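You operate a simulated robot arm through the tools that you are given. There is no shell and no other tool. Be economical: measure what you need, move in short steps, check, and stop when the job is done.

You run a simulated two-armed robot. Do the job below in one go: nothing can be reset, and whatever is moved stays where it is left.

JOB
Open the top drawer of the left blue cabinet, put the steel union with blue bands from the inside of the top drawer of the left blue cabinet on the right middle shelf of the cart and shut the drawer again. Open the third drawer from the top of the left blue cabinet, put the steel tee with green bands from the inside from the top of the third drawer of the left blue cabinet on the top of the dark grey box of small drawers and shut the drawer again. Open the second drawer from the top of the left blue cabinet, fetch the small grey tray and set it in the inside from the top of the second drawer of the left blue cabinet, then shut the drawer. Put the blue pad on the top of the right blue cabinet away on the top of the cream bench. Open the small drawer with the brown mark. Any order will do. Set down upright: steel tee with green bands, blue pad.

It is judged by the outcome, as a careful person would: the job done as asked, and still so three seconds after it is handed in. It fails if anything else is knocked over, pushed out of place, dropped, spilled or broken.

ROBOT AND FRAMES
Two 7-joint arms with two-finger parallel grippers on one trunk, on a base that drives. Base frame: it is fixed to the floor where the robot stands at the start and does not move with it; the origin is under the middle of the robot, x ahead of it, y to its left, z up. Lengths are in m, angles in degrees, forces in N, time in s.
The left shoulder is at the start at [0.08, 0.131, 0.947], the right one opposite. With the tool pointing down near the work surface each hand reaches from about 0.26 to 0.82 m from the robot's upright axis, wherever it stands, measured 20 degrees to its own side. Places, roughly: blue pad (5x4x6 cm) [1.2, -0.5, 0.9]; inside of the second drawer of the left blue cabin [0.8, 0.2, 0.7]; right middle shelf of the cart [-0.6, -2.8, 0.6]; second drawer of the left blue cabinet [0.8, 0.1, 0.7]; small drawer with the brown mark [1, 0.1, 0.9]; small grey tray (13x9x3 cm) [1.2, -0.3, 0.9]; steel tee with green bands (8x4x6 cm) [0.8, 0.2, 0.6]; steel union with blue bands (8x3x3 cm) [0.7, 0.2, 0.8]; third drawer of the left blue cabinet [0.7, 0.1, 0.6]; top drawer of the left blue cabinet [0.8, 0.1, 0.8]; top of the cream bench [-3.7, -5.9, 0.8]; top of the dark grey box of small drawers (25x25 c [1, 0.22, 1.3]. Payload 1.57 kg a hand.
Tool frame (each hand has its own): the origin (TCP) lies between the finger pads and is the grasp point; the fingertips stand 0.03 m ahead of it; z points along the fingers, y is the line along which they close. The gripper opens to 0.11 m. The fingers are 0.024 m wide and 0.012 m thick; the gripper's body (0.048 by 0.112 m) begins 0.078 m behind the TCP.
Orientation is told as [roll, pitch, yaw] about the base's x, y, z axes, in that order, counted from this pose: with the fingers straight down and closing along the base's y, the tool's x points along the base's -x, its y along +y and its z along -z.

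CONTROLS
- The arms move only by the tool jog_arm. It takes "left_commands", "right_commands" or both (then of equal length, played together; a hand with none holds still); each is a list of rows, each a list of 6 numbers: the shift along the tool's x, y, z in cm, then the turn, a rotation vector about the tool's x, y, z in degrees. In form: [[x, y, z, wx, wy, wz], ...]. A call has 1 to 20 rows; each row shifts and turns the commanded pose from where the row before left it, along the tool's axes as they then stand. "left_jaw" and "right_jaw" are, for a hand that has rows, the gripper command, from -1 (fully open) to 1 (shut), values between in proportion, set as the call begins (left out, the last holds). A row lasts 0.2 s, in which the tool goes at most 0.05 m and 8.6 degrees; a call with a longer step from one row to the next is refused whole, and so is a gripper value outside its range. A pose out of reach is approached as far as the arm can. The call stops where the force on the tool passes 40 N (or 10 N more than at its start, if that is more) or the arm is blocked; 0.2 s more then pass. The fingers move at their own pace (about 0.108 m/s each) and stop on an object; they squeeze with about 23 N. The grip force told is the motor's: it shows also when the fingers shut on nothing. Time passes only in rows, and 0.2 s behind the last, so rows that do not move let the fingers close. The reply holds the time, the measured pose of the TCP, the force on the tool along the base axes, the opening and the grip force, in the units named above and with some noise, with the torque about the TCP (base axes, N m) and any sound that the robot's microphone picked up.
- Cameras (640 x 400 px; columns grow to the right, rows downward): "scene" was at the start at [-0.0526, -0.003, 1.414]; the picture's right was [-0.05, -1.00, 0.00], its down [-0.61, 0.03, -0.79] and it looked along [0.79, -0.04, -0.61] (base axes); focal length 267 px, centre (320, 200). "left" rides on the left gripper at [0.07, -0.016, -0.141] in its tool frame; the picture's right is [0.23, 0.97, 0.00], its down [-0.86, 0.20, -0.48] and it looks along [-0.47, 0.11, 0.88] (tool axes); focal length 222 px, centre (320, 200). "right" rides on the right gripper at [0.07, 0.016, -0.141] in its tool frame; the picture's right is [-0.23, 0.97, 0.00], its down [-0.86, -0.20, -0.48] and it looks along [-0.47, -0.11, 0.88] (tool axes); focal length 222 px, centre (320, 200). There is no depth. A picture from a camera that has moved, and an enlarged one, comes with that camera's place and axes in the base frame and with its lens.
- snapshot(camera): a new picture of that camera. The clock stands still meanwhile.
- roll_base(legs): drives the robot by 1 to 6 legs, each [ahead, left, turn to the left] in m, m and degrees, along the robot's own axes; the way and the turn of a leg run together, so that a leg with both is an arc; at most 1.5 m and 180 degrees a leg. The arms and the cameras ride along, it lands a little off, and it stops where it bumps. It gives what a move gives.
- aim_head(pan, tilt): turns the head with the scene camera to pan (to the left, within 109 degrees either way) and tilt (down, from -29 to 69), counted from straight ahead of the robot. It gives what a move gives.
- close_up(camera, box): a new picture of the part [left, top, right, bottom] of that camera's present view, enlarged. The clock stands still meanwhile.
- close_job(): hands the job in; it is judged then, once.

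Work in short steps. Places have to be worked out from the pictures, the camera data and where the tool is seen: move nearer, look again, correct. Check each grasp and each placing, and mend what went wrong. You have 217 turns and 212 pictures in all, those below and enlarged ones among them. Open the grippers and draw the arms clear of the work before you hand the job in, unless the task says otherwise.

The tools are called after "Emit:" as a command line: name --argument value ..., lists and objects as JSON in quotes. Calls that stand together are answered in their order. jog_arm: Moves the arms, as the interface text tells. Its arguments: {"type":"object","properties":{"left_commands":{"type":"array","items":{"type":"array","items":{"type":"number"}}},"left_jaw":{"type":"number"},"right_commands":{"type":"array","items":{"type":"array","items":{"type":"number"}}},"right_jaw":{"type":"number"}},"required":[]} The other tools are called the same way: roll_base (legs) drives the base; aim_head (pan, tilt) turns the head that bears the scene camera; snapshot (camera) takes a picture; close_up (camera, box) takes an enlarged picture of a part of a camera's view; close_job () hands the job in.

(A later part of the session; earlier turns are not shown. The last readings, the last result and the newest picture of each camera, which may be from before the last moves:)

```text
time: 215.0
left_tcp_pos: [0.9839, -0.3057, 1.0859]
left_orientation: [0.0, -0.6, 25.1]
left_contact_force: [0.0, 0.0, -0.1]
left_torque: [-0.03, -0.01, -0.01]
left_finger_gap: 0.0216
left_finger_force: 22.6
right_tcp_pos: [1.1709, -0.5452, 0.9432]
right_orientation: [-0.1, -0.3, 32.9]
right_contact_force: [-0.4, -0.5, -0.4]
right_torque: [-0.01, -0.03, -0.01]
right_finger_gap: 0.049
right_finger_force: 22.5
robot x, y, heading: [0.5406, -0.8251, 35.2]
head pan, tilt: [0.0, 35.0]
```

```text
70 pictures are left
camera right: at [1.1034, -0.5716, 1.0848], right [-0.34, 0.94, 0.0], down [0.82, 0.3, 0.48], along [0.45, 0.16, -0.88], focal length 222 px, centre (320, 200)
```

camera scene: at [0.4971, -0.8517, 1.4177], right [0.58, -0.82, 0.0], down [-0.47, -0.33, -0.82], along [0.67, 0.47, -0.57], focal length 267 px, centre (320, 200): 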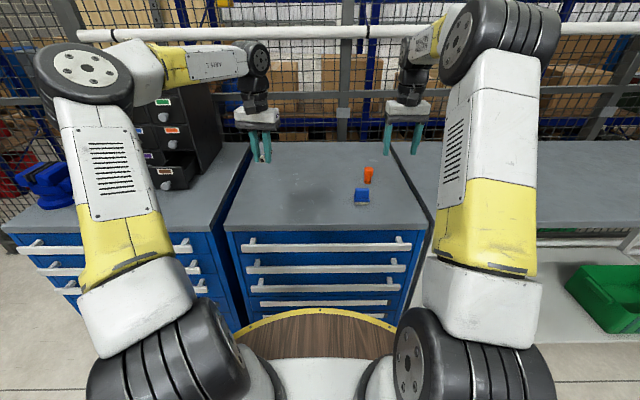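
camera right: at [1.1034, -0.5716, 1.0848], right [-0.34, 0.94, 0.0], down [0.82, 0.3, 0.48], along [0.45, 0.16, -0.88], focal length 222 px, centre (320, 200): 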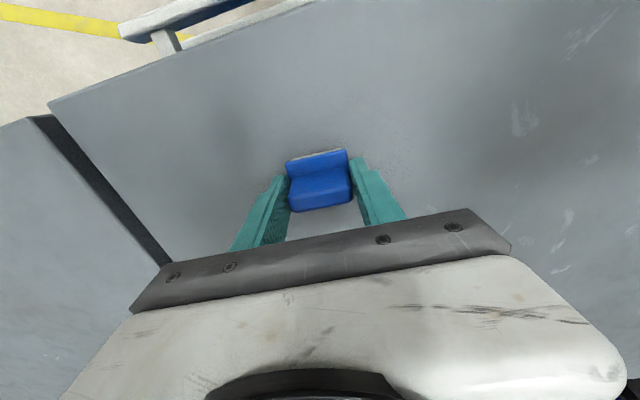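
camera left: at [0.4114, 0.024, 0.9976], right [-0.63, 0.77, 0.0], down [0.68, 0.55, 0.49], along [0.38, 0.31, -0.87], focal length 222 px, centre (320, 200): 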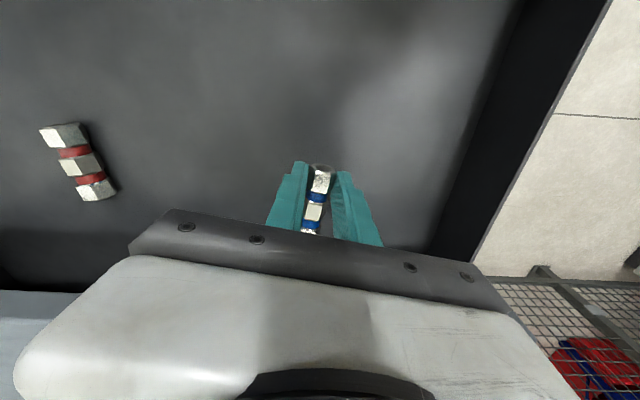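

Held at 4.9 cm (pad base 4.4 cm below the TCP). I lift gently.

Emit:
jog_arm --right_commands '[[0, 0, -0.4, 0, 0, 0], [0, 0, -0.6, 0, 0, 0], [0, 0, -1, 0, 0, 0], [0, 0, -1.5, 0, 0, 0], [0, 0, -2, 0, 0, 0], [0, 0, -3, 0, 0, 0], [0, 0, -3, 0, 0, 0], [0, 0, -3, 0, 0, 0]]'

Emit:
snapshot --camera "right"

Emit:
snapshot --camera "scene"

```text
time: 216.8
left_tcp_pos: [0.984, -0.3052, 1.0854]
left_orientation: [0.1, -0.5, 25.1]
left_contact_force: [-0.7, -0.5, -0.7]
left_torque: [0.0, 0.0, 0.02]
left_finger_gap: 0.0217
left_finger_force: 23.1
right_tcp_pos: [1.1708, -0.5445, 1.0904]
right_orientation: [-0.1, -0.2, 33.0]
right_contact_force: [0.3, -0.6, -1.2]
right_torque: [-0.02, 0.02, 0.02]
right_finger_gap: 0.0489
right_finger_force: 22.6
robot x, y, heading: [0.5401, -0.8186, 35.1]
head pan, tilt: [0.0, 35.0]
```

```text
69 pictures are left
camera right: at [1.1026, -0.5699, 1.231], right [-0.34, 0.94, 0.0], down [0.82, 0.3, 0.48], along [0.45, 0.16, -0.88], focal length 222 px, centre (320, 200)
```

right: 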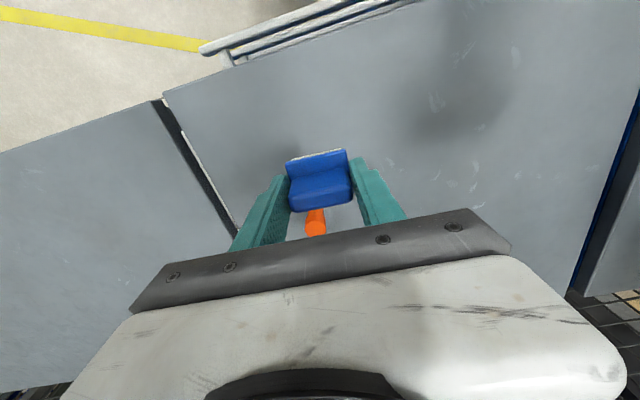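

```text
68 pictures are left
camera scene: at [0.4973, -0.8515, 1.4177], right [0.58, -0.82, 0.0], down [-0.47, -0.33, -0.82], along [0.67, 0.47, -0.57], focal length 267 px, centre (320, 200)
```

scene: 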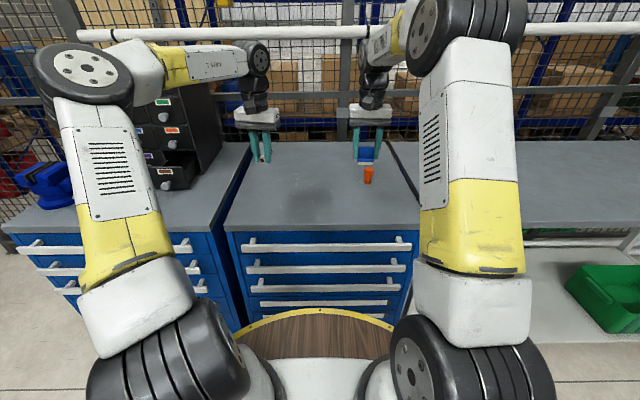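

Both items are in hand. I back away from the cabinets, turn toward the cart and look around.

Emit:
roll_base --legs '[[-0.6, 0, 0], [0, 0, -147]]'

Emit:
aim_head --pan 0 --tilt 20

Emit:
snapshot --camera "scene"

```text
time: 226.3
left_tcp_pos: [-0.0592, -1.843, 1.0871]
left_orientation: [0.1, -0.4, -122.9]
left_contact_force: [1.2, -0.2, -1.2]
left_torque: [-0.02, 0.03, 0.04]
left_finger_gap: 0.0217
left_finger_force: 23.5
right_tcp_pos: [-0.343, -1.7384, 1.0902]
right_orientation: [-0.1, -0.2, -115.1]
right_contact_force: [0.1, -0.8, -0.3]
right_torque: [-0.01, -0.01, -0.04]
right_finger_gap: 0.0492
right_finger_force: 23.2
robot x, y, heading: [0.0399, -1.1665, -112.9]
head pan, tilt: [0.0, 35.0]
```

```text
time: 227.1
left_tcp_pos: [-0.0581, -1.8417, 1.0862]
left_orientation: [0.1, -0.5, -123.0]
left_contact_force: [-0.3, -0.2, -1.0]
left_torque: [-0.02, 0.01, -0.01]
left_finger_gap: 0.0216
left_finger_force: 23.5
right_tcp_pos: [-0.3425, -1.7384, 1.0903]
right_orientation: [-0.1, -0.2, -115.1]
right_contact_force: [0.3, 0.4, -0.9]
right_torque: [0.01, 0.01, 0.0]
right_finger_gap: 0.049
right_finger_force: 23.0
robot x, y, heading: [0.0474, -1.1677, -112.9]
head pan, tilt: [0.0, 20.0]
```

```text
67 pictures are left
camera scene: at [0.0638, -1.124, 1.4415], right [-0.92, 0.39, 0.0], down [0.13, 0.32, -0.94], along [-0.37, -0.87, -0.34], focal length 267 px, centre (320, 200)
```

scene: 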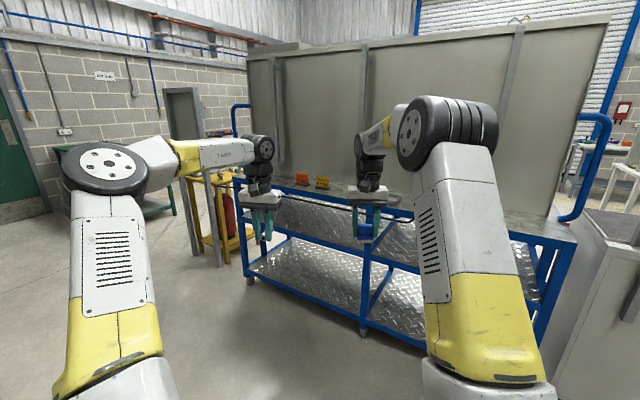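

The cart (blue frame with tread-plate shelves) is ahead. I zoom in to understand its shelves.

Emit:
close_up --camera "scene" --box '[210, 100, 410, 350]'

Emit:
close_up --camera "scene" --box '[360, 150, 640, 350]'

```text
1.60 times, centred on (310, 225) of scene
camera zoom: at [0.0638, -1.124, 1.4415], right [-0.92, 0.39, 0.0], down [0.13, 0.32, -0.94], along [-0.37, -0.87, -0.34], focal length 427 px, centre (336, 160)
```

zoom: 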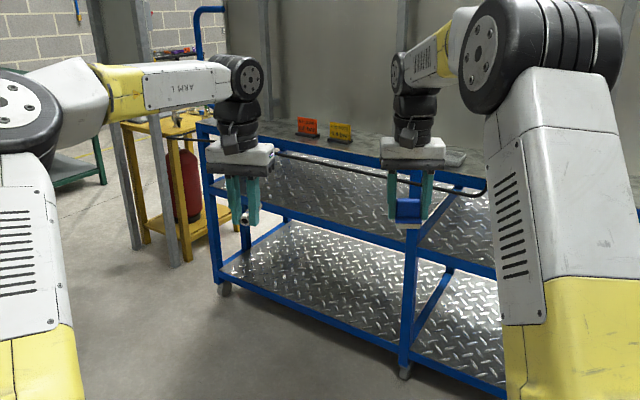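

```text
2.00 times, centred on (500, 250) of scene
camera zoom: at [0.0638, -1.124, 1.4415], right [-0.92, 0.39, 0.0], down [0.13, 0.32, -0.94], along [-0.37, -0.87, -0.34], focal length 534 px, centre (-40, 100)
```

zoom: 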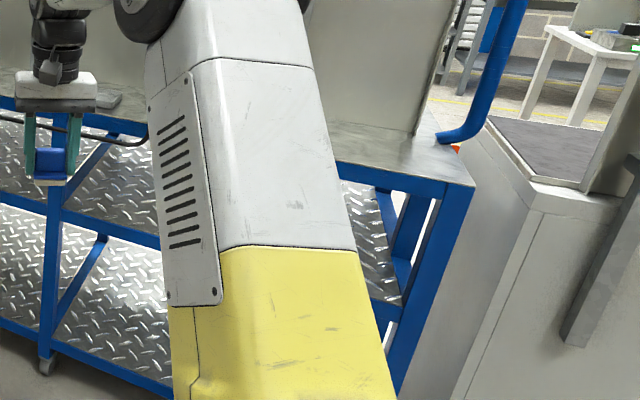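

Measured: the cart's front runs from about (-0.12, -3.13) to (-1.21, -1.58), with the middle shelf at z ≈ 0.60 and the top beam's underside at ≈ 0.88. The listed spot (-0.6, -2.8) is in the bay on my left as I face it. I pull both hands in, turn to face the cart squarely, and drive to that bay.

Emit:
jog_arm --left_commands '[[3, 0, 0, 0, 0, 0], [3, 0, 0, 0, 0, 0], [3, 0, 0, 0, 0, 0], [0, 0, 0, 0, 0, 0], [0, 0, 0, 0, 0, 0], [0, 0, 0, 0, 0, 0]]' --right_commands '[[3, -1.5, -1, 0, 0, 0], [3, -1.5, -1, 0, 0, 0], [3, -1.5, -1, 0, 0, 0], [3, -1.5, -1, 0, 0, 0], [3, -1.5, 0, 0, 0, 0], [3, -1.5, 0, 0, 0, 0]]'

Emit:
roll_base --legs '[[0, 0, -32], [0, 0.88, 0], [0.25, 0, 0]]'

Emit:
aim_head --pan 0 --tilt 32

Emit:
snapshot --camera "scene"

Emit:
snapshot --camera "left"

```text
time: 228.5
left_tcp_pos: [-0.0097, -1.7669, 1.0845]
left_orientation: [0.0, -0.6, -123.0]
left_contact_force: [0.1, 0.2, -0.6]
left_torque: [0.06, -0.03, 0.05]
left_finger_gap: 0.0213
left_finger_force: 22.5
right_tcp_pos: [-0.3483, -1.5366, 1.1287]
right_orientation: [-0.1, -0.2, -115.1]
right_contact_force: [0.1, -0.2, -1.1]
right_torque: [0.04, -0.01, -0.01]
right_finger_gap: 0.0491
right_finger_force: 23.2
robot x, y, heading: [0.0467, -1.1606, -112.8]
head pan, tilt: [0.0, 20.0]
```

```text
time: 236.1
left_tcp_pos: [-0.0074, -2.5197, 1.0837]
left_orientation: [0.0, -0.5, -154.1]
left_contact_force: [0.4, 0.5, 0.1]
left_torque: [0.01, -0.02, 0.0]
left_finger_gap: 0.0218
left_finger_force: 22.8
right_tcp_pos: [-0.178, -2.1456, 1.13]
right_orientation: [-0.1, -0.3, -146.4]
right_contact_force: [0.4, -0.3, -0.3]
right_torque: [0.0, -0.03, 0.01]
right_finger_gap: 0.049
right_finger_force: 23.0
robot x, y, heading: [0.3489, -2.0335, -144.2]
head pan, tilt: [0.0, 20.0]
```

```text
time: 236.9
left_tcp_pos: [-0.008, -2.5196, 1.0842]
left_orientation: [0.1, -0.5, -154.3]
left_contact_force: [0.0, -0.6, -1.6]
left_torque: [0.01, 0.0, 0.02]
left_finger_gap: 0.0216
left_finger_force: 23.1
right_tcp_pos: [-0.1775, -2.146, 1.1287]
right_orientation: [-0.1, -0.2, -146.3]
right_contact_force: [-0.5, -0.3, 0.5]
right_torque: [-0.01, -0.02, 0.02]
right_finger_gap: 0.0491
right_finger_force: 23.0
robot x, y, heading: [0.351, -2.0379, -143.9]
head pan, tilt: [0.0, 32.0]
```

```text
64 pictures are left
camera scene: at [0.3905, -2.0052, 1.4224], right [-0.59, 0.81, 0.0], down [0.43, 0.31, -0.85], along [-0.69, -0.5, -0.53], focal length 267 px, centre (320, 200)
```

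scene: 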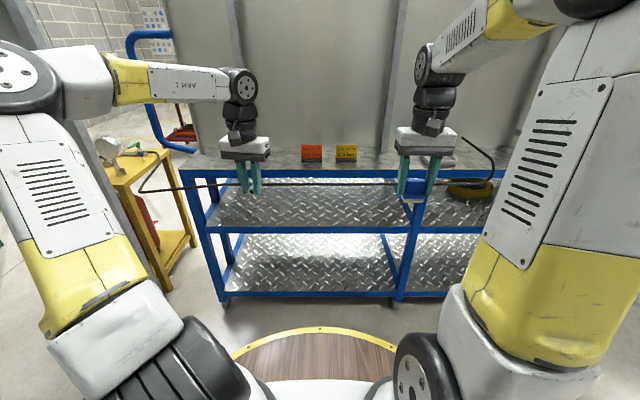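

```text
63 pictures are left
camera left: at [0.0489, -2.4734, 1.2243], right [0.63, -0.78, 0.0], down [-0.68, -0.55, 0.49], along [-0.38, -0.3, -0.87], focal length 222 px, centre (320, 200)
```

left: 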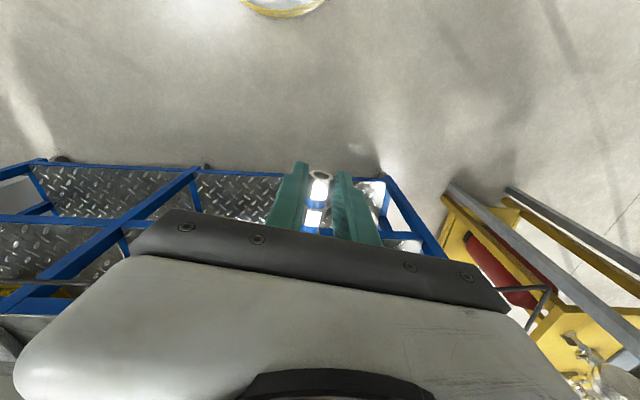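

A black rail runs along the cart front at z ≈ 0.895, about 9 cm ahead of it, so I must reach in underneath. I point the left hand forward (20° below horizontal) with its closing axis vertical, which keeps the union level.

Emit:
jog_arm --left_commands '[[0, 0, 0, 0, 0, -5.2], [0, 0, 0, 0, 0, -5.2], [0, 0, 0, 0, -7.8, 0], [0, 0, 0, 0, -7.8, 0], [0, 0, 0, 0, -7.8, 0], [0, 0, 0, 0, -7.8, 0], [0, 0, 0, 0, -7.8, 0], [0, 0, 0, 0, -7.8, 0], [0, 0, 0, 0, -7.8, 0], [0, 0, 0, 0, -7.8, 0], [0, 0, 0, 0, -7.6, 0]]'

Emit:
jog_arm --left_commands '[[0, 0, 0, 0, 0, -8.2], [0, 0, 0, 0, 0, -8.2], [0, 0, 0, 0, 0, -8.2], [0, 0, 0, 0, 0, -8.2], [0, 0, 0, 0, 0, -8.2], [0, 0, 0, 0, 0, -8.2], [0, 0, 0, 0, 0, -8.2], [0, 0, 0, 0, 0, -8.2], [0, 0, 0, 0, 0, -8.2], [0, 0, 0, 0, 0, -8.2], [0, 0, 0, 0, 0, -8]]'

Emit:
snapshot --camera "scene"

Emit:
snapshot --camera "left"

```text
time: 239.3
left_tcp_pos: [-0.0195, -2.5284, 1.0871]
left_orientation: [-0.2, -70.6, -143.7]
left_contact_force: [-0.1, 0.1, -0.1]
left_torque: [0.0, 0.0, 0.0]
left_finger_gap: 0.0218
left_finger_force: 23.1
left hand out of reach, approached as far as the arm can: row 11
right_tcp_pos: [-0.1782, -2.1451, 1.1296]
right_orientation: [-0.1, -0.1, -146.3]
right_contact_force: [0.8, 0.1, 0.0]
right_torque: [-0.02, -0.02, 0.0]
right_finger_gap: 0.049
right_finger_force: 22.9
robot x, y, heading: [0.3498, -2.0354, -144.2]
head pan, tilt: [0.0, 32.0]
```

```text
time: 241.7
left_tcp_pos: [-0.0186, -2.5298, 1.0876]
left_orientation: [-70.5, 0.3, -53.8]
left_contact_force: [-0.1, 0.9, -0.8]
left_torque: [0.0, 0.0, -0.03]
left_finger_gap: 0.0214
left_finger_force: 22.6
right_tcp_pos: [-0.1786, -2.1451, 1.1292]
right_orientation: [-0.1, -0.2, -146.4]
right_contact_force: [0.2, 0.5, -0.2]
right_torque: [-0.03, 0.01, 0.01]
right_finger_gap: 0.049
right_finger_force: 23.0
robot x, y, heading: [0.3479, -2.0329, -144.5]
head pan, tilt: [0.0, 32.0]
```

```text
62 pictures are left
camera scene: at [0.3905, -2.0052, 1.4224], right [-0.59, 0.81, 0.0], down [0.43, 0.31, -0.85], along [-0.69, -0.5, -0.53], focal length 267 px, centre (320, 200)
```

scene: 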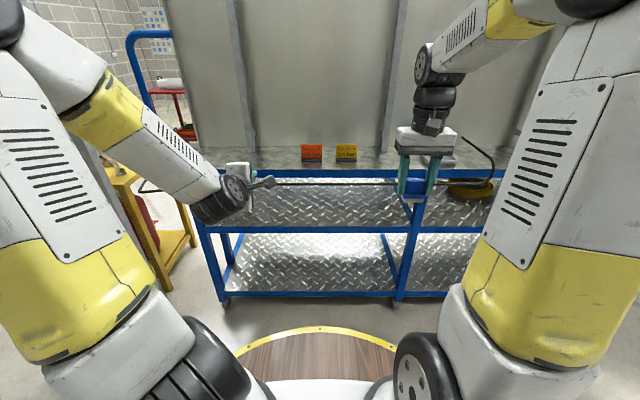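

```text
61 pictures are left
camera left: at [0.0434, -2.3973, 1.1504], right [0.13, 0.38, -0.92], down [0.92, -0.38, -0.03], along [-0.36, -0.84, -0.4], focal length 222 px, centre (320, 200)
```

left: 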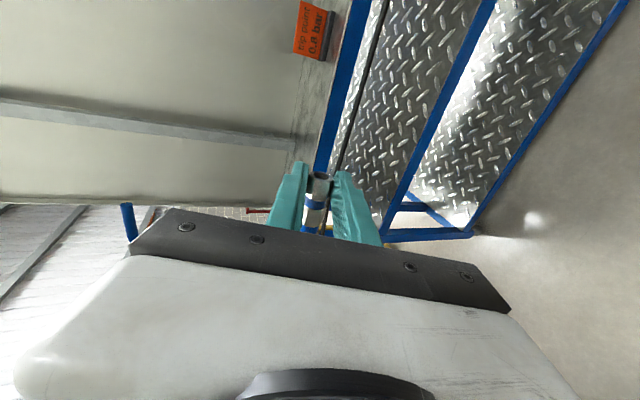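

Oriented correctly; the union is level across the hand. I lower the hand to about z 0.68 while still well in front of the cart.

Emit:
jog_arm --left_commands '[[0, 3.76, 1.5, 0, 0, 0], [0, 3.76, 1.5, 0, 0, 0], [0, 3.76, 1.5, 0, 0, 0], [0, 3.76, 1.5, 0, 0, 0], [0, 3.76, 1.5, 0, 0, 0], [0, 3.76, 1.5, 0, 0, 0], [0, 3.76, 1.5, 0, 0, 0], [0, 3.76, 1.5, 0, 0, 0], [0, 3.76, 1.5, 0, 0, 0], [0, 3.76, 1.5, 0, 0, 0]]'

Emit:
snapshot --camera "scene"

Emit:
snapshot --camera "left"

```text
time: 243.9
left_tcp_pos: [-0.037, -2.5426, 0.6834]
left_orientation: [-70.5, 0.0, -53.9]
left_contact_force: [-0.3, 0.9, -0.2]
left_torque: [0.05, 0.01, 0.04]
left_finger_gap: 0.0217
left_finger_force: 22.5
left hand out of reach, approached as far as the arm can: row 1
right_tcp_pos: [-0.1792, -2.1454, 1.1297]
right_orientation: [0.0, -0.1, -146.4]
right_contact_force: [0.6, 0.4, -0.6]
right_torque: [0.0, -0.03, 0.0]
right_finger_gap: 0.0492
right_finger_force: 23.1
robot x, y, heading: [0.3487, -2.0333, -144.3]
head pan, tilt: [0.0, 32.0]
```

```text
60 pictures are left
camera scene: at [0.3905, -2.005, 1.4224], right [-0.59, 0.81, 0.0], down [0.43, 0.31, -0.85], along [-0.69, -0.5, -0.53], focal length 267 px, centre (320, 200)
```

scene: 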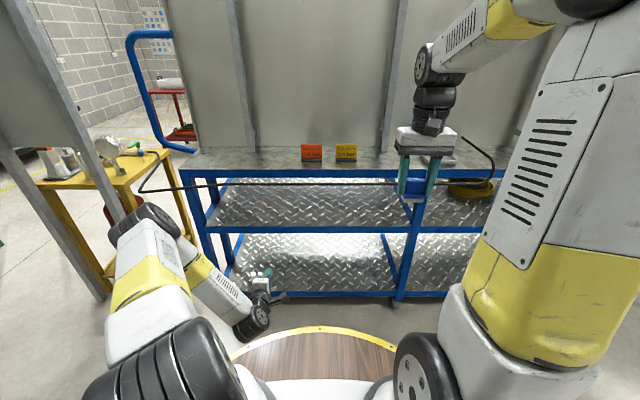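

```text
59 pictures are left
camera left: at [0.0256, -2.4099, 0.7462], right [0.13, 0.38, -0.92], down [0.92, -0.39, -0.03], along [-0.36, -0.84, -0.4], focal length 222 px, centre (320, 200)
```

left: 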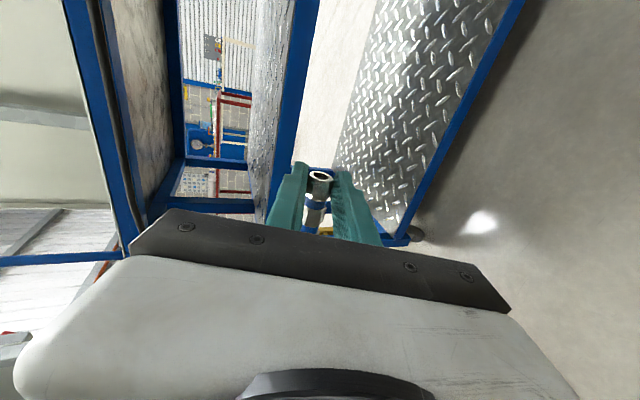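

I zoom the left camera on the middle shelf's edge to get its height and distance.

Emit:
close_up --camera "left" --box '[220, 0, 420, 200]'

Emit:
close_up --camera "scene" --box '[190, 150, 430, 300]'

```text
2.00 times, centred on (320, 100) of left
camera zoom: at [0.0256, -2.4099, 0.7462], right [0.13, 0.38, -0.92], down [0.92, -0.39, -0.03], along [-0.36, -0.84, -0.4], focal length 444 px, centre (320, 400)
```

zoom: 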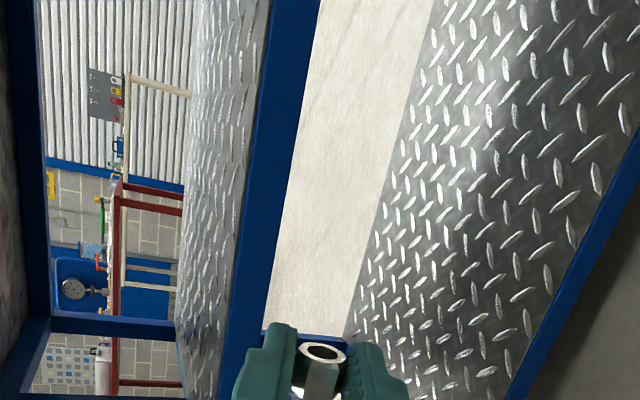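

```text
2.67 times, centred on (310, 225) of scene
camera zoom: at [0.3905, -2.005, 1.4224], right [-0.59, 0.81, 0.0], down [0.43, 0.31, -0.85], along [-0.69, -0.5, -0.53], focal length 712 px, centre (347, 133)
```

zoom: 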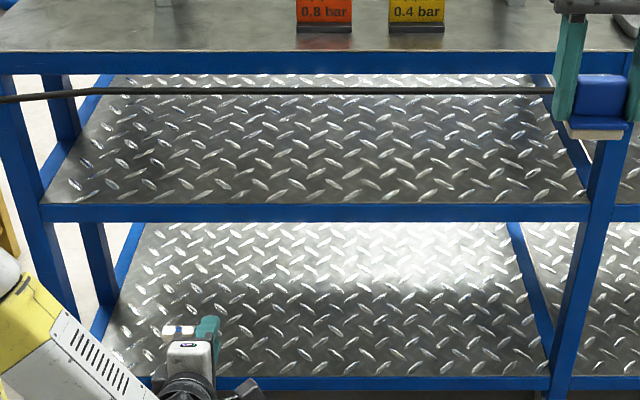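

The shelf edge works out at z ≈ 0.645 and 0.96 m ahead. I raise the hand 3 cm, then drive forward 0.28 m, keeping the hand below the rail.

Emit:
jog_arm --left_commands '[[0, -1.4, -0.5, 0, 0, 0], [0, -1.4, -0.5, 0, 0, 0]]'

Emit:
roll_base --legs '[[0.14, 0, 0], [0.12, 0, 0]]'

Emit:
snapshot --camera "left"

Emit:
snapshot --camera "scene"

```text
time: 244.5
left_tcp_pos: [-0.0367, -2.5433, 0.7141]
left_orientation: [-70.6, 0.0, -53.8]
left_contact_force: [-0.5, -0.9, 0.0]
left_torque: [-0.02, 0.0, -0.04]
left_finger_gap: 0.0215
left_finger_force: 23.0
right_tcp_pos: [-0.1781, -2.1462, 1.1293]
right_orientation: [-0.1, -0.2, -146.4]
right_contact_force: [0.4, 0.3, -1.2]
right_torque: [0.0, 0.0, 0.0]
right_finger_gap: 0.0491
right_finger_force: 23.0
robot x, y, heading: [0.351, -2.0382, -144.0]
head pan, tilt: [0.0, 32.0]
```

```text
time: 246.6
left_tcp_pos: [-0.2421, -2.6968, 0.7139]
left_orientation: [-70.5, 0.0, -53.5]
left_contact_force: [0.4, 0.3, -0.5]
left_torque: [0.03, 0.03, 0.04]
left_finger_gap: 0.0216
left_finger_force: 22.8
right_tcp_pos: [-0.3847, -2.2994, 1.1291]
right_orientation: [-0.1, -0.2, -145.9]
right_contact_force: [0.5, -0.8, -0.7]
right_torque: [0.03, 0.03, 0.03]
right_finger_gap: 0.0489
right_finger_force: 22.8
robot x, y, heading: [0.1396, -2.1867, -143.6]
head pan, tilt: [0.0, 32.0]
```

```text
56 pictures are left
camera left: at [-0.181, -2.5639, 0.7758], right [0.13, 0.38, -0.92], down [0.92, -0.38, -0.03], along [-0.36, -0.85, -0.4], focal length 222 px, centre (320, 200)
```

left: 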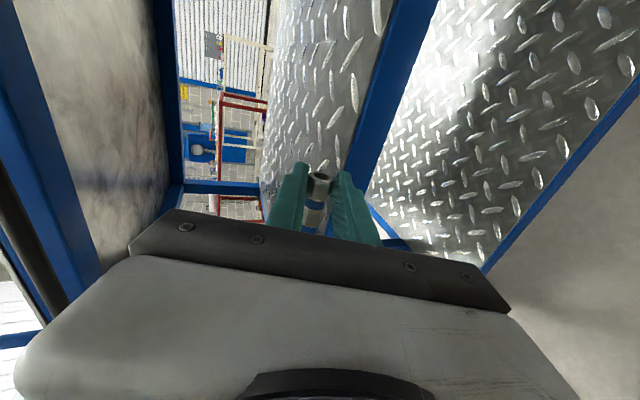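

```text
55 pictures are left
camera scene: at [0.182, -2.1565, 1.4224], right [-0.59, 0.81, 0.0], down [0.43, 0.31, -0.85], along [-0.68, -0.5, -0.53], focal length 267 px, centre (320, 200)
```

scene: 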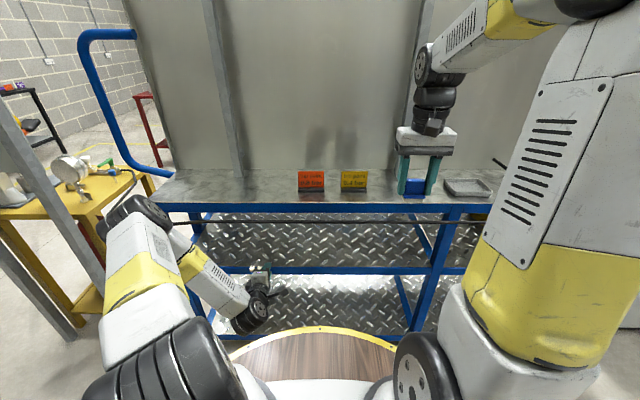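

The numbers agree (edge at 0.70 ahead, z 0.645). I extend 14 cm horizontally, passing under the rail over the shelf.

Emit:
jog_arm --left_commands '[[0, -0.96, 2.64, 0, 0, 0], [0, -0.96, 2.64, 0, 0, 0], [0, -0.96, 2.64, 0, 0, 0], [0, -0.96, 2.64, 0, 0, 0], [0, -0.96, 2.64, 0, 0, 0]]'

Emit:
snapshot --camera "left"

Emit:
close_up --camera "scene" --box '[150, 150, 390, 330]'

```text
time: 247.8
left_tcp_pos: [-0.3552, -2.779, 0.7156]
left_orientation: [-70.5, 0.1, -53.5]
left_contact_force: [-0.3, -0.5, -0.7]
left_torque: [0.02, 0.01, -0.04]
left_finger_gap: 0.0215
left_finger_force: 22.8
right_tcp_pos: [-0.3866, -2.3012, 1.1296]
right_orientation: [-0.1, -0.2, -146.0]
right_contact_force: [0.1, 0.2, -1.1]
right_torque: [0.01, 0.0, 0.0]
right_finger_gap: 0.049
right_finger_force: 23.1
robot x, y, heading: [0.1424, -2.1872, -143.6]
head pan, tilt: [0.0, 32.0]
```

```text
54 pictures are left
camera left: at [-0.2945, -2.6464, 0.7787], right [0.13, 0.38, -0.92], down [0.92, -0.38, -0.03], along [-0.36, -0.85, -0.4], focal length 222 px, centre (320, 200)
```

left: 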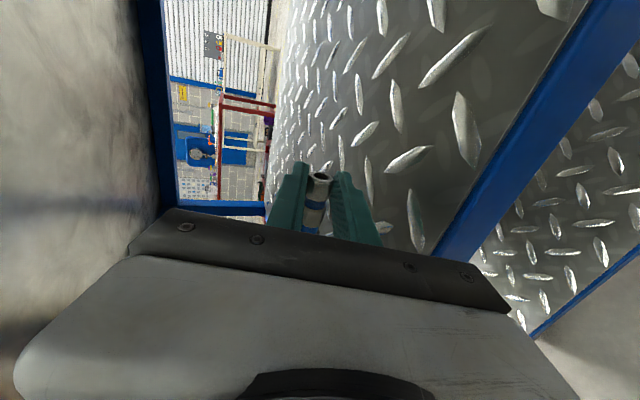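

```text
2.22 times, centred on (270, 240) of scene
camera zoom: at [0.182, -2.1565, 1.4224], right [-0.59, 0.81, 0.0], down [0.43, 0.31, -0.85], along [-0.68, -0.5, -0.53], focal length 594 px, centre (431, 111)
```

zoom: 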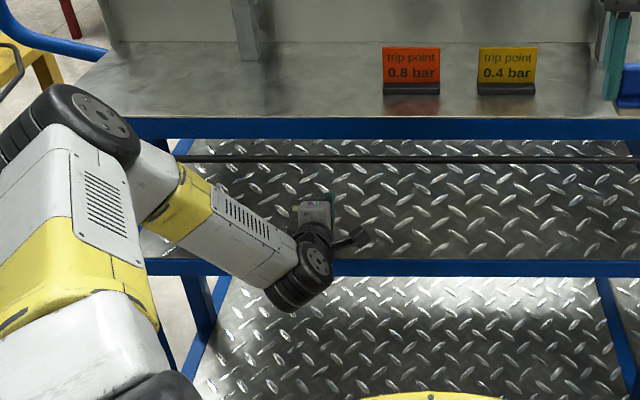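

Over the plate, clear of the rail. For a safer spot I creep the base 6 cm farther in.

Emit:
roll_base --legs '[[0.06, 0, 0]]'

Emit:
jog_arm --left_commands '[[0, 0.94, 0.34, 0, 0, 0], [0, 0.94, 0.34, 0, 0, 0], [0, 0.47, 0.17, 0, 0, 0], [0, 0.28, 0.1, 0, 0, 0], [0, 0.28, 0.1, 0, 0, 0], [0, 0.28, 0.1, 0, 0, 0], [0, 0.28, 0.1, 0, 0, 0], [0, 0.28, 0.1, 0, 0, 0]]'

```text
time: 248.8
left_tcp_pos: [-0.4024, -2.8151, 0.7161]
left_orientation: [-70.5, 0.0, -53.5]
left_contact_force: [0.4, -0.8, -0.2]
left_torque: [0.04, -0.01, -0.02]
left_finger_gap: 0.0212
left_finger_force: 23.3
right_tcp_pos: [-0.4356, -2.3369, 1.1291]
right_orientation: [0.0, -0.2, -146.1]
right_contact_force: [-0.2, 0.6, -0.6]
right_torque: [-0.02, -0.03, -0.01]
right_finger_gap: 0.0491
right_finger_force: 23.1
robot x, y, heading: [0.0923, -2.2215, -143.7]
head pan, tilt: [0.0, 32.0]
```

```text
time: 250.8
left_tcp_pos: [-0.4059, -2.8153, 0.6817]
left_orientation: [-71.2, 0.1, -53.4]
left_contact_force: [5.5, 6.1, 9.0]
left_torque: [0.04, -0.01, -0.01]
left_finger_gap: 0.0212
left_finger_force: 22.9
right_tcp_pos: [-0.4344, -2.3362, 1.1301]
right_orientation: [-0.1, -0.2, -145.9]
right_contact_force: [-0.7, -0.3, -1.0]
right_torque: [-0.01, -0.04, 0.02]
right_finger_gap: 0.0491
right_finger_force: 22.9
robot x, y, heading: [0.0947, -2.2243, -143.8]
head pan, tilt: [0.0, 32.0]
stopped in row 8 (left hand): the force on the tool passed its limit at 41 N (the readings are from after the stop); the commanded pose is now the measured one
```

Shelf touched (z ≈ 0.65). I open the fingers slightly while rising by the same amount so the lower finger stays just on the plate, then look.

Emit:
jog_arm --left_commands '[[0, -1.1, 0, 0, 0, 0], [0, 0, 0, 0, 0, 0], [0, 0, 0, 0, 0, 0]]' --left_jaw 0.2

Emit:
close_up --camera "left" --box '[240, 100, 420, 250]'

```text
time: 251.6
left_tcp_pos: [-0.4088, -2.8173, 0.6905]
left_orientation: [-71.0, 0.0, -53.5]
left_contact_force: [3.0, 4.1, 5.4]
left_torque: [0.07, -0.06, -0.01]
left_finger_gap: 0.0409
left_finger_force: 0.0
right_tcp_pos: [-0.4343, -2.3353, 1.1288]
right_orientation: [-0.1, -0.2, -146.0]
right_contact_force: [-0.8, -0.9, -0.4]
right_torque: [-0.01, 0.02, -0.02]
right_finger_gap: 0.0493
right_finger_force: 23.2
robot x, y, heading: [0.0919, -2.2227, -143.9]
head pan, tilt: [0.0, 32.0]
```

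```text
2.67 times, centred on (330, 175) of left
camera zoom: at [-0.3466, -2.684, 0.7514], right [0.12, 0.37, -0.92], down [0.92, -0.38, -0.03], along [-0.36, -0.85, -0.39], focal length 592 px, centre (293, 267)
```

zoom: 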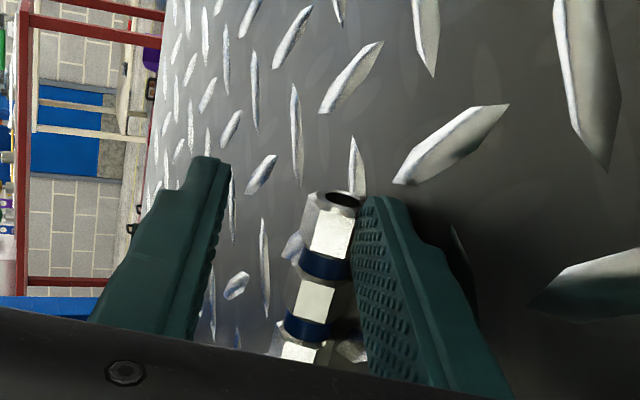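

The union rests on the lower finger. I tilt the hand steeper so it slides off the fingertip onto the plate.

Emit:
jog_arm --left_commands '[[0, -0.2, 0, -8, 0, 0], [0, -0.2, 0, -8, 0, 0], [0, -0.1, 0, -8, 0, 0], [0, 0, 0, -8, 0, 0], [0, 0, 0, 0, 0, 0]]'

Emit:
close_up --camera "left" --box '[240, 100, 420, 250]'

```text
time: 252.8
left_tcp_pos: [-0.4075, -2.8166, 0.6905]
left_orientation: [-38.5, -0.1, -53.5]
left_contact_force: [1.8, -9.2, 11.3]
left_torque: [-0.28, -0.05, -0.06]
left_finger_gap: 0.0354
left_finger_force: 0.1
right_tcp_pos: [-0.4346, -2.3354, 1.1303]
right_orientation: [-0.2, -0.2, -145.9]
right_contact_force: [0.4, -0.1, 0.1]
right_torque: [0.0, -0.02, 0.0]
right_finger_gap: 0.049
right_finger_force: 22.9
robot x, y, heading: [0.0918, -2.219, -143.7]
head pan, tilt: [0.0, 32.0]
```

```text
2.67 times, centred on (330, 175) of left
camera zoom: at [-0.3885, -2.7144, 0.8122], right [0.48, 0.63, -0.61], down [0.87, -0.42, 0.25], along [-0.09, -0.65, -0.75], focal length 592 px, centre (293, 267)
```

zoom: 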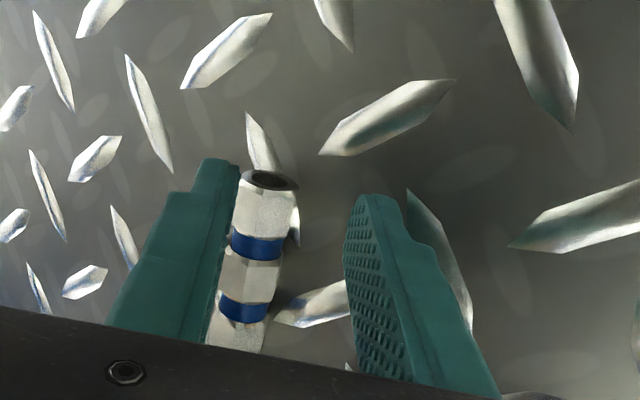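

The union has come off the lower finger onto the plate. Before withdrawing, I check the wrist's clearance to the rail.

Emit:
close_up --camera "scene" --box '[140, 150, 380, 330]'

Emit:
snapshot --camera "left"

```text
2.22 times, centred on (260, 240) of scene
camera zoom: at [0.1342, -2.1909, 1.4223], right [-0.59, 0.81, 0.0], down [0.43, 0.31, -0.85], along [-0.68, -0.5, -0.53], focal length 594 px, centre (453, 111)
```

zoom: 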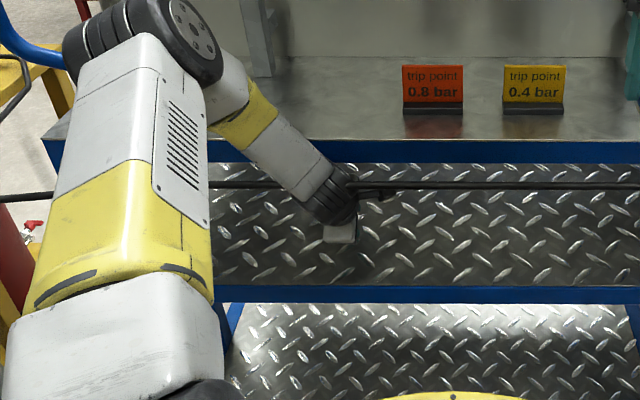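

```text
49 pictures are left
camera left: at [-0.3885, -2.7144, 0.8122], right [0.48, 0.63, -0.61], down [0.87, -0.42, 0.25], along [-0.09, -0.65, -0.75], focal length 222 px, centre (320, 200)
```

left: 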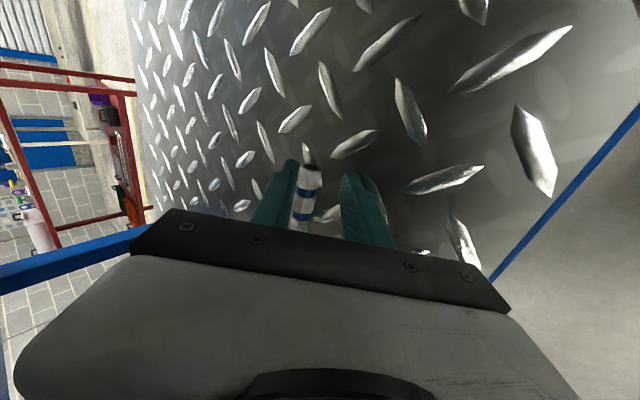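

The hand's upper end is near the rail, so I exit carefully: up 8 mm so the front finger clears the union, straight back, then tilt level again.

Emit:
jog_arm --left_commands '[[0, -0.6, -0.75, 0, 0, 0], [0, 1.17, -0.93, 0, 0, 0], [0, 1.17, -0.93, 0, 0, 0]]'

Emit:
snapshot --camera "left"

```text
time: 253.6
left_tcp_pos: [-0.3871, -2.8002, 0.7067]
left_orientation: [-39.1, 0.2, -53.5]
left_contact_force: [0.3, -0.5, 0.4]
left_torque: [0.0, 0.0, 0.01]
left_finger_gap: 0.044
left_finger_force: 0.1
right_tcp_pos: [-0.4339, -2.3382, 1.1291]
right_orientation: [-0.1, -0.1, -146.0]
right_contact_force: [1.0, 0.1, 0.3]
right_torque: [0.04, -0.02, -0.04]
right_finger_gap: 0.049
right_finger_force: 23.2
robot x, y, heading: [0.093, -2.2243, -143.8]
head pan, tilt: [0.0, 32.0]
```

```text
48 pictures are left
camera left: at [-0.3677, -2.6986, 0.8255], right [0.47, 0.63, -0.61], down [0.88, -0.42, 0.24], along [-0.1, -0.65, -0.75], focal length 222 px, centre (320, 200)
```

left: 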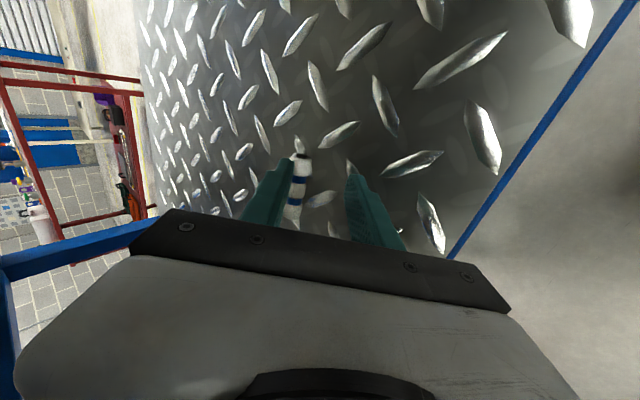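

No forces; the union stays put. I continue straight back while tilting the hand toward level.

Emit:
jog_arm --left_commands '[[0, 1.17, -0.93, 0, 0, 0], [0, 1.17, -0.93, 0, 0, 0], [0, 1.17, -0.93, 8, 0, 0], [0, 1, -1.1, 8, 0, 0], [0, 0.8, -1.2, 8, 0, 0], [0, 0.7, -1.3, 8, 0, 0]]'

Emit:
snapshot --camera "left"

Emit:
close_up --camera "scene" --box '[140, 150, 380, 330]'

```text
time: 255.0
left_tcp_pos: [-0.3145, -2.7474, 0.704]
left_orientation: [-71.1, 0.1, -53.5]
left_contact_force: [-0.6, -0.5, 0.4]
left_torque: [0.0, 0.01, 0.01]
left_finger_gap: 0.0438
left_finger_force: 0.1
right_tcp_pos: [-0.4351, -2.3362, 1.1301]
right_orientation: [-0.2, -0.3, -146.0]
right_contact_force: [0.8, -0.1, -1.6]
right_torque: [-0.02, 0.0, -0.02]
right_finger_gap: 0.0492
right_finger_force: 23.2
robot x, y, heading: [0.0932, -2.2213, -143.7]
head pan, tilt: [0.0, 32.0]
```

```text
47 pictures are left
camera left: at [-0.2531, -2.6143, 0.765], right [0.12, 0.37, -0.92], down [0.92, -0.38, -0.03], along [-0.36, -0.85, -0.39], focal length 222 px, centre (320, 200)
```

left: 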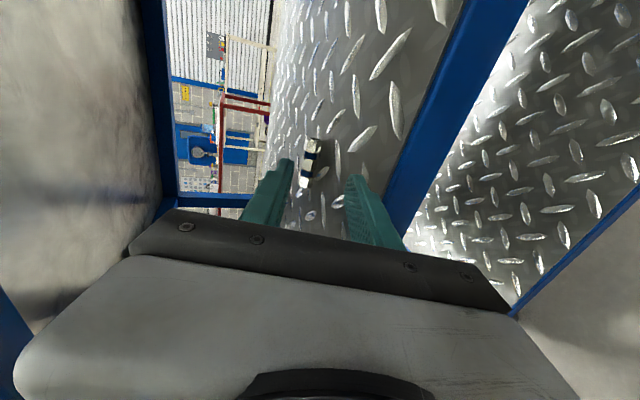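

```text
2.22 times, centred on (260, 240) of scene
camera zoom: at [0.1334, -2.1918, 1.4224], right [-0.59, 0.81, 0.0], down [0.43, 0.31, -0.85], along [-0.68, -0.5, -0.53], focal length 594 px, centre (453, 111)
```

zoom: 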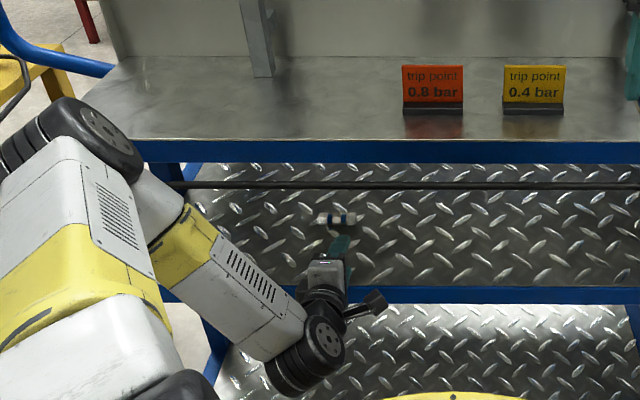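

The union lies on the middle shelf. I back straight out from under the rail, then look around for a route to the bench.

Emit:
roll_base --legs '[[-0.3, 0, 0], [-0.3, 0, 0]]'

Emit:
aim_head --pan 50 --tilt 10

Emit:
snapshot --camera "scene"

Emit:
aim_head --pan -50 --tilt 10

Emit:
snapshot --camera "scene"

```text
time: 258.7
left_tcp_pos: [0.165, -2.3893, 0.7036]
left_orientation: [-70.8, 0.1, -54.2]
left_contact_force: [0.4, 0.1, 0.0]
left_torque: [-0.01, 0.01, 0.01]
left_finger_gap: 0.0438
left_finger_force: 0.0
right_tcp_pos: [0.0499, -1.9772, 1.1286]
right_orientation: [0.0, -0.3, -146.7]
right_contact_force: [0.3, -0.8, 0.2]
right_torque: [-0.01, -0.02, -0.01]
right_finger_gap: 0.0489
right_finger_force: 23.4
robot x, y, heading: [0.5791, -1.869, -144.6]
head pan, tilt: [0.0, 32.0]
```

```text
time: 259.9
left_tcp_pos: [0.1642, -2.39, 0.7027]
left_orientation: [-71.0, -0.1, -54.1]
left_contact_force: [0.1, 0.1, 0.3]
left_torque: [0.01, 0.0, -0.03]
left_finger_gap: 0.0439
left_finger_force: 0.0
right_tcp_pos: [0.0507, -1.9771, 1.1292]
right_orientation: [-0.1, -0.2, -146.6]
right_contact_force: [0.0, 0.0, -0.2]
right_torque: [0.01, -0.03, -0.02]
right_finger_gap: 0.0492
right_finger_force: 23.0
robot x, y, heading: [0.578, -1.8698, -144.2]
head pan, tilt: [50.0, 10.0]
```

```text
45 pictures are left
camera scene: at [0.6853, -1.8801, 1.4578], right [-1.0, 0.08, 0.0], down [0.01, 0.17, -0.98], along [-0.08, -0.98, -0.17], focal length 267 px, centre (320, 200)
```

scene: 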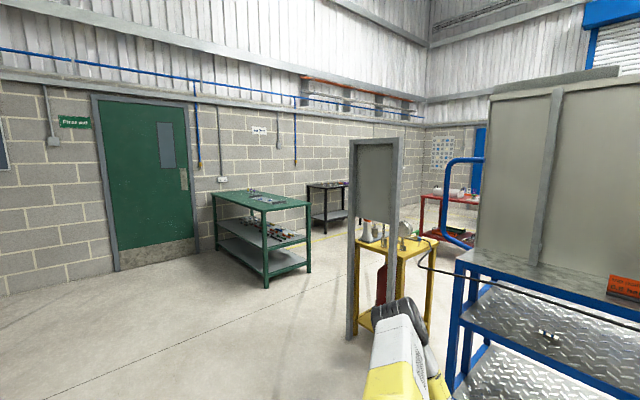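

```text
time: 261.6
left_tcp_pos: [0.1645, -2.3894, 0.7031]
left_orientation: [-71.0, 0.1, -54.2]
left_contact_force: [-0.4, 0.1, -0.7]
left_torque: [0.03, -0.02, 0.01]
left_finger_gap: 0.044
left_finger_force: 0.0
right_tcp_pos: [0.0507, -1.9774, 1.1282]
right_orientation: [-0.1, -0.2, -146.7]
right_contact_force: [-0.8, 0.4, -0.3]
right_torque: [-0.01, 0.01, 0.03]
right_finger_gap: 0.0491
right_finger_force: 22.9
robot x, y, heading: [0.5788, -1.8694, -144.6]
head pan, tilt: [-50.0, 10.0]
```

```text
44 pictures are left
camera scene: at [0.6026, -1.7642, 1.4579], right [0.25, 0.97, 0.0], down [0.17, -0.04, -0.98], along [-0.95, 0.25, -0.17], focal length 267 px, centre (320, 200)
```

scene: 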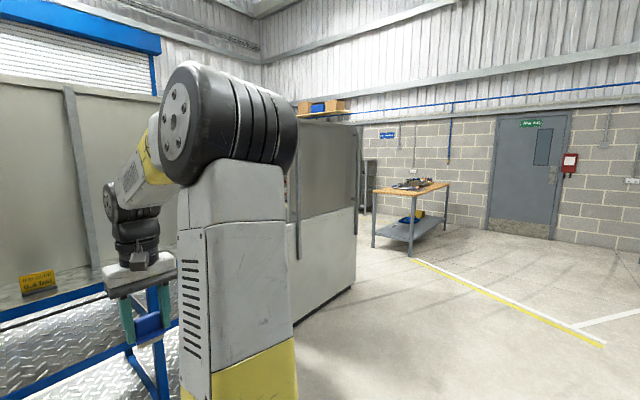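

The union is visible on the shelf. The bench at (-3.7, -5.9) lies behind the panel, so I'll go around the cart's left end, between the grey stand and the green bench. I fold the left arm up, turn to face that way and advance.

Emit:
jog_arm --left_commands '[[0, -3.7, -1.6, 0, 0, 0], [0, -3.7, -1.6, 0, 0, 0], [0, -3.7, -1.6, 0, 0, 0], [0, -3.7, -1.6, 0, 0, 0], [0, -3.7, -1.6, 0, 0, 0], [0, -3.7, -1.6, 0, 0, 0], [0, -3.7, -1.6, 0, 0, 0], [0, -3.7, -1.6, 0, 0, 0], [0, -3.7, -1.6, 0, 0, 0]]'

Emit:
roll_base --legs '[[0, 0, 54], [1.0, 0.3, 0]]'

Emit:
aim_head --pan -25 --tilt 15

Emit:
snapshot --camera "scene"

```text
time: 263.6
left_tcp_pos: [0.1868, -2.3724, 1.0669]
left_orientation: [-70.8, 0.1, -54.2]
left_contact_force: [0.6, -0.2, -1.3]
left_torque: [0.01, 0.03, 0.0]
left_finger_gap: 0.0438
left_finger_force: 0.2
right_tcp_pos: [0.05, -1.9779, 1.1294]
right_orientation: [-0.1, -0.2, -146.7]
right_contact_force: [-0.3, 0.2, -0.7]
right_torque: [0.05, -0.02, 0.03]
right_finger_gap: 0.049
right_finger_force: 23.1
robot x, y, heading: [0.579, -1.8703, -144.4]
head pan, tilt: [-50.0, 10.0]
```

```text
time: 271.5
left_tcp_pos: [1.067, -3.4851, 1.067]
left_orientation: [-70.9, 0.1, 0.3]
left_contact_force: [0.4, 0.6, -0.1]
left_torque: [-0.01, -0.03, 0.01]
left_finger_gap: 0.0441
left_finger_force: 0.0
right_tcp_pos: [0.6651, -3.3672, 1.1292]
right_orientation: [-0.1, -0.2, -92.2]
right_contact_force: [0.2, -0.4, -0.4]
right_torque: [0.01, 0.03, -0.02]
right_finger_gap: 0.0492
right_finger_force: 23.4
robot x, y, heading: [0.8839, -2.873, -90.2]
head pan, tilt: [-50.0, 10.0]
```

```text
time: 272.4
left_tcp_pos: [1.0668, -3.485, 1.0671]
left_orientation: [-70.9, 0.1, 0.3]
left_contact_force: [-0.2, -0.1, 0.4]
left_torque: [0.03, -0.04, 0.0]
left_finger_gap: 0.0439
left_finger_force: 0.0
right_tcp_pos: [0.6653, -3.3671, 1.1288]
right_orientation: [-0.2, -0.2, -92.2]
right_contact_force: [0.4, -0.2, -0.4]
right_torque: [-0.02, -0.01, -0.01]
right_finger_gap: 0.049
right_finger_force: 22.3
robot x, y, heading: [0.8834, -2.8742, -89.7]
head pan, tilt: [-25.0, 15.0]
```

```text
43 pictures are left
camera scene: at [0.8454, -2.8189, 1.4497], right [-0.91, 0.42, 0.0], down [0.11, 0.23, -0.97], along [-0.41, -0.88, -0.26], focal length 267 px, centre (320, 200)
```

scene: 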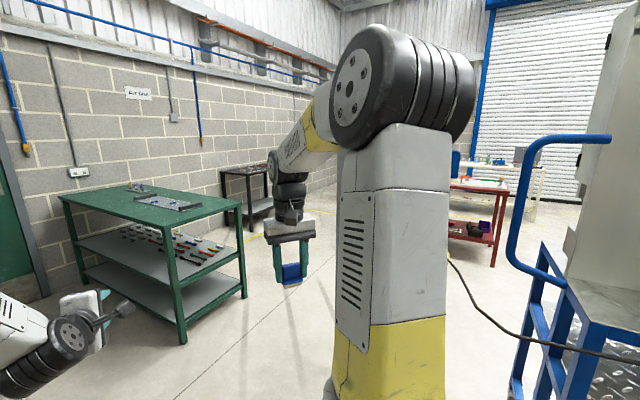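

The cream-coloured bench is visible beyond the red table, near the roller door. To slim down for the passage I return the left hand to its tool-down pose.

Emit:
jog_arm --left_commands '[[0, 0, 0, 0, 0, 8.2], [0, 0, 0, 0, 0, 8.2], [0, 0, 0, 0, 0, 8.2], [0, 0, 0, 0, 0, 8.2], [0, 0, 0, 0, 0, 8.2], [0, 0, 0, 0, 0, 8.2], [0, 0, 0, 0, 0, 8.2], [0, 0, 0, 0, 0, 8.2], [0, 0, 0, 0, 0, 8.2], [0, 0, 0, 0, 0, 8.2], [0, 0, 0, 0, 0, 8]]'

Emit:
jog_arm --left_commands '[[0, 0, 0, 0, 8, 0], [0, 0, 0, 0, 8, 0], [0, 0, 0, 0, 8, 0], [0, 0, 0, 0, 8, 0], [0, 0, 0, 0, 8, 0], [0, 0, 0, 0, 8, 0], [0, 0, 0, 0, 8, 0], [0, 0, 0, 0, 8, 0], [0, 0, 0, 0, 6.5, 0], [3, 0, 0, 0, 0, 0], [3, 0, 0, 0, 0, 0], [3, 0, 0, 0, 0, 0], [3, 0, 0, 0, 0, 0]]'

Emit:
roll_base --legs '[[0.5, 0.15, 0]]'

Emit:
aim_head --pan -45 --tilt 25

Emit:
snapshot --camera "scene"

```text
time: 274.8
left_tcp_pos: [1.0668, -3.4858, 1.0669]
left_orientation: [0.3, -70.9, -90.0]
left_contact_force: [-0.1, -0.5, -0.2]
left_torque: [-0.05, -0.02, 0.0]
left_finger_gap: 0.044
left_finger_force: 0.0
right_tcp_pos: [0.6645, -3.3673, 1.1297]
right_orientation: [-0.1, -0.3, -92.1]
right_contact_force: [-0.1, 1.0, -0.4]
right_torque: [0.03, -0.03, -0.02]
right_finger_gap: 0.049
right_finger_force: 22.4
robot x, y, heading: [0.8839, -2.8735, -89.9]
head pan, tilt: [-25.0, 15.0]
```

```text
time: 277.6
left_tcp_pos: [1.0702, -3.3629, 1.0522]
left_orientation: [0.0, -0.5, -89.8]
left_contact_force: [0.8, 0.5, -0.3]
left_torque: [0.01, -0.03, -0.02]
left_finger_gap: 0.044
left_finger_force: 0.1
left hand out of reach, approached as far as the arm can: row 4
right_tcp_pos: [0.6656, -3.3681, 1.1306]
right_orientation: [-0.1, -0.2, -92.1]
right_contact_force: [-0.3, 0.8, -1.2]
right_torque: [0.02, 0.01, -0.01]
right_finger_gap: 0.0492
right_finger_force: 23.4
robot x, y, heading: [0.881, -2.874, -90.1]
head pan, tilt: [-25.0, 15.0]
```

```text
time: 280.6
left_tcp_pos: [1.2295, -3.8514, 1.0527]
left_orientation: [0.1, -0.5, -89.0]
left_contact_force: [0.4, -0.2, -0.1]
left_torque: [-0.02, 0.0, 0.01]
left_finger_gap: 0.0438
left_finger_force: 0.0
right_tcp_pos: [0.826, -3.8598, 1.1305]
right_orientation: [-0.1, -0.2, -91.7]
right_contact_force: [0.3, 0.0, -1.2]
right_torque: [0.03, 0.0, -0.02]
right_finger_gap: 0.0489
right_finger_force: 22.9
robot x, y, heading: [1.042, -3.36, -89.4]
head pan, tilt: [-25.0, 15.0]
```

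```text
time: 281.4
left_tcp_pos: [1.2296, -3.8507, 1.0526]
left_orientation: [0.0, -0.4, -89.1]
left_contact_force: [-0.2, 0.3, 0.3]
left_torque: [0.02, 0.03, 0.0]
left_finger_gap: 0.044
left_finger_force: 0.1
right_tcp_pos: [0.8259, -3.8594, 1.1278]
right_orientation: [0.0, -0.1, -91.5]
right_contact_force: [-0.3, -0.4, -1.5]
right_torque: [-0.03, -0.04, 0.0]
right_finger_gap: 0.049
right_finger_force: 22.7
robot x, y, heading: [1.0394, -3.364, -89.5]
head pan, tilt: [-45.0, 25.0]
```

```text
42 pictures are left
camera scene: at [0.9744, -3.2901, 1.4335], right [-0.72, 0.7, 0.0], down [0.3, 0.3, -0.91], along [-0.63, -0.65, -0.42], focal length 267 px, centre (320, 200)
```

scene: 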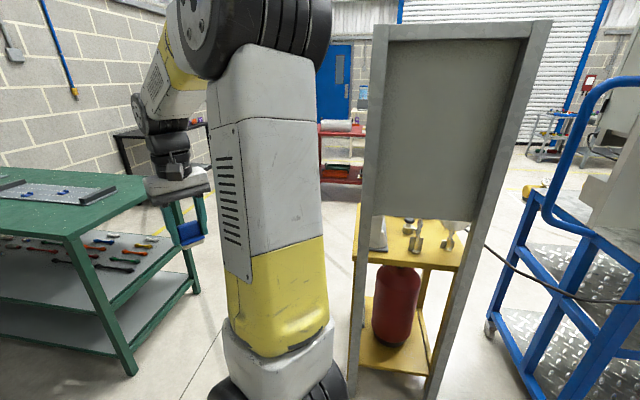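

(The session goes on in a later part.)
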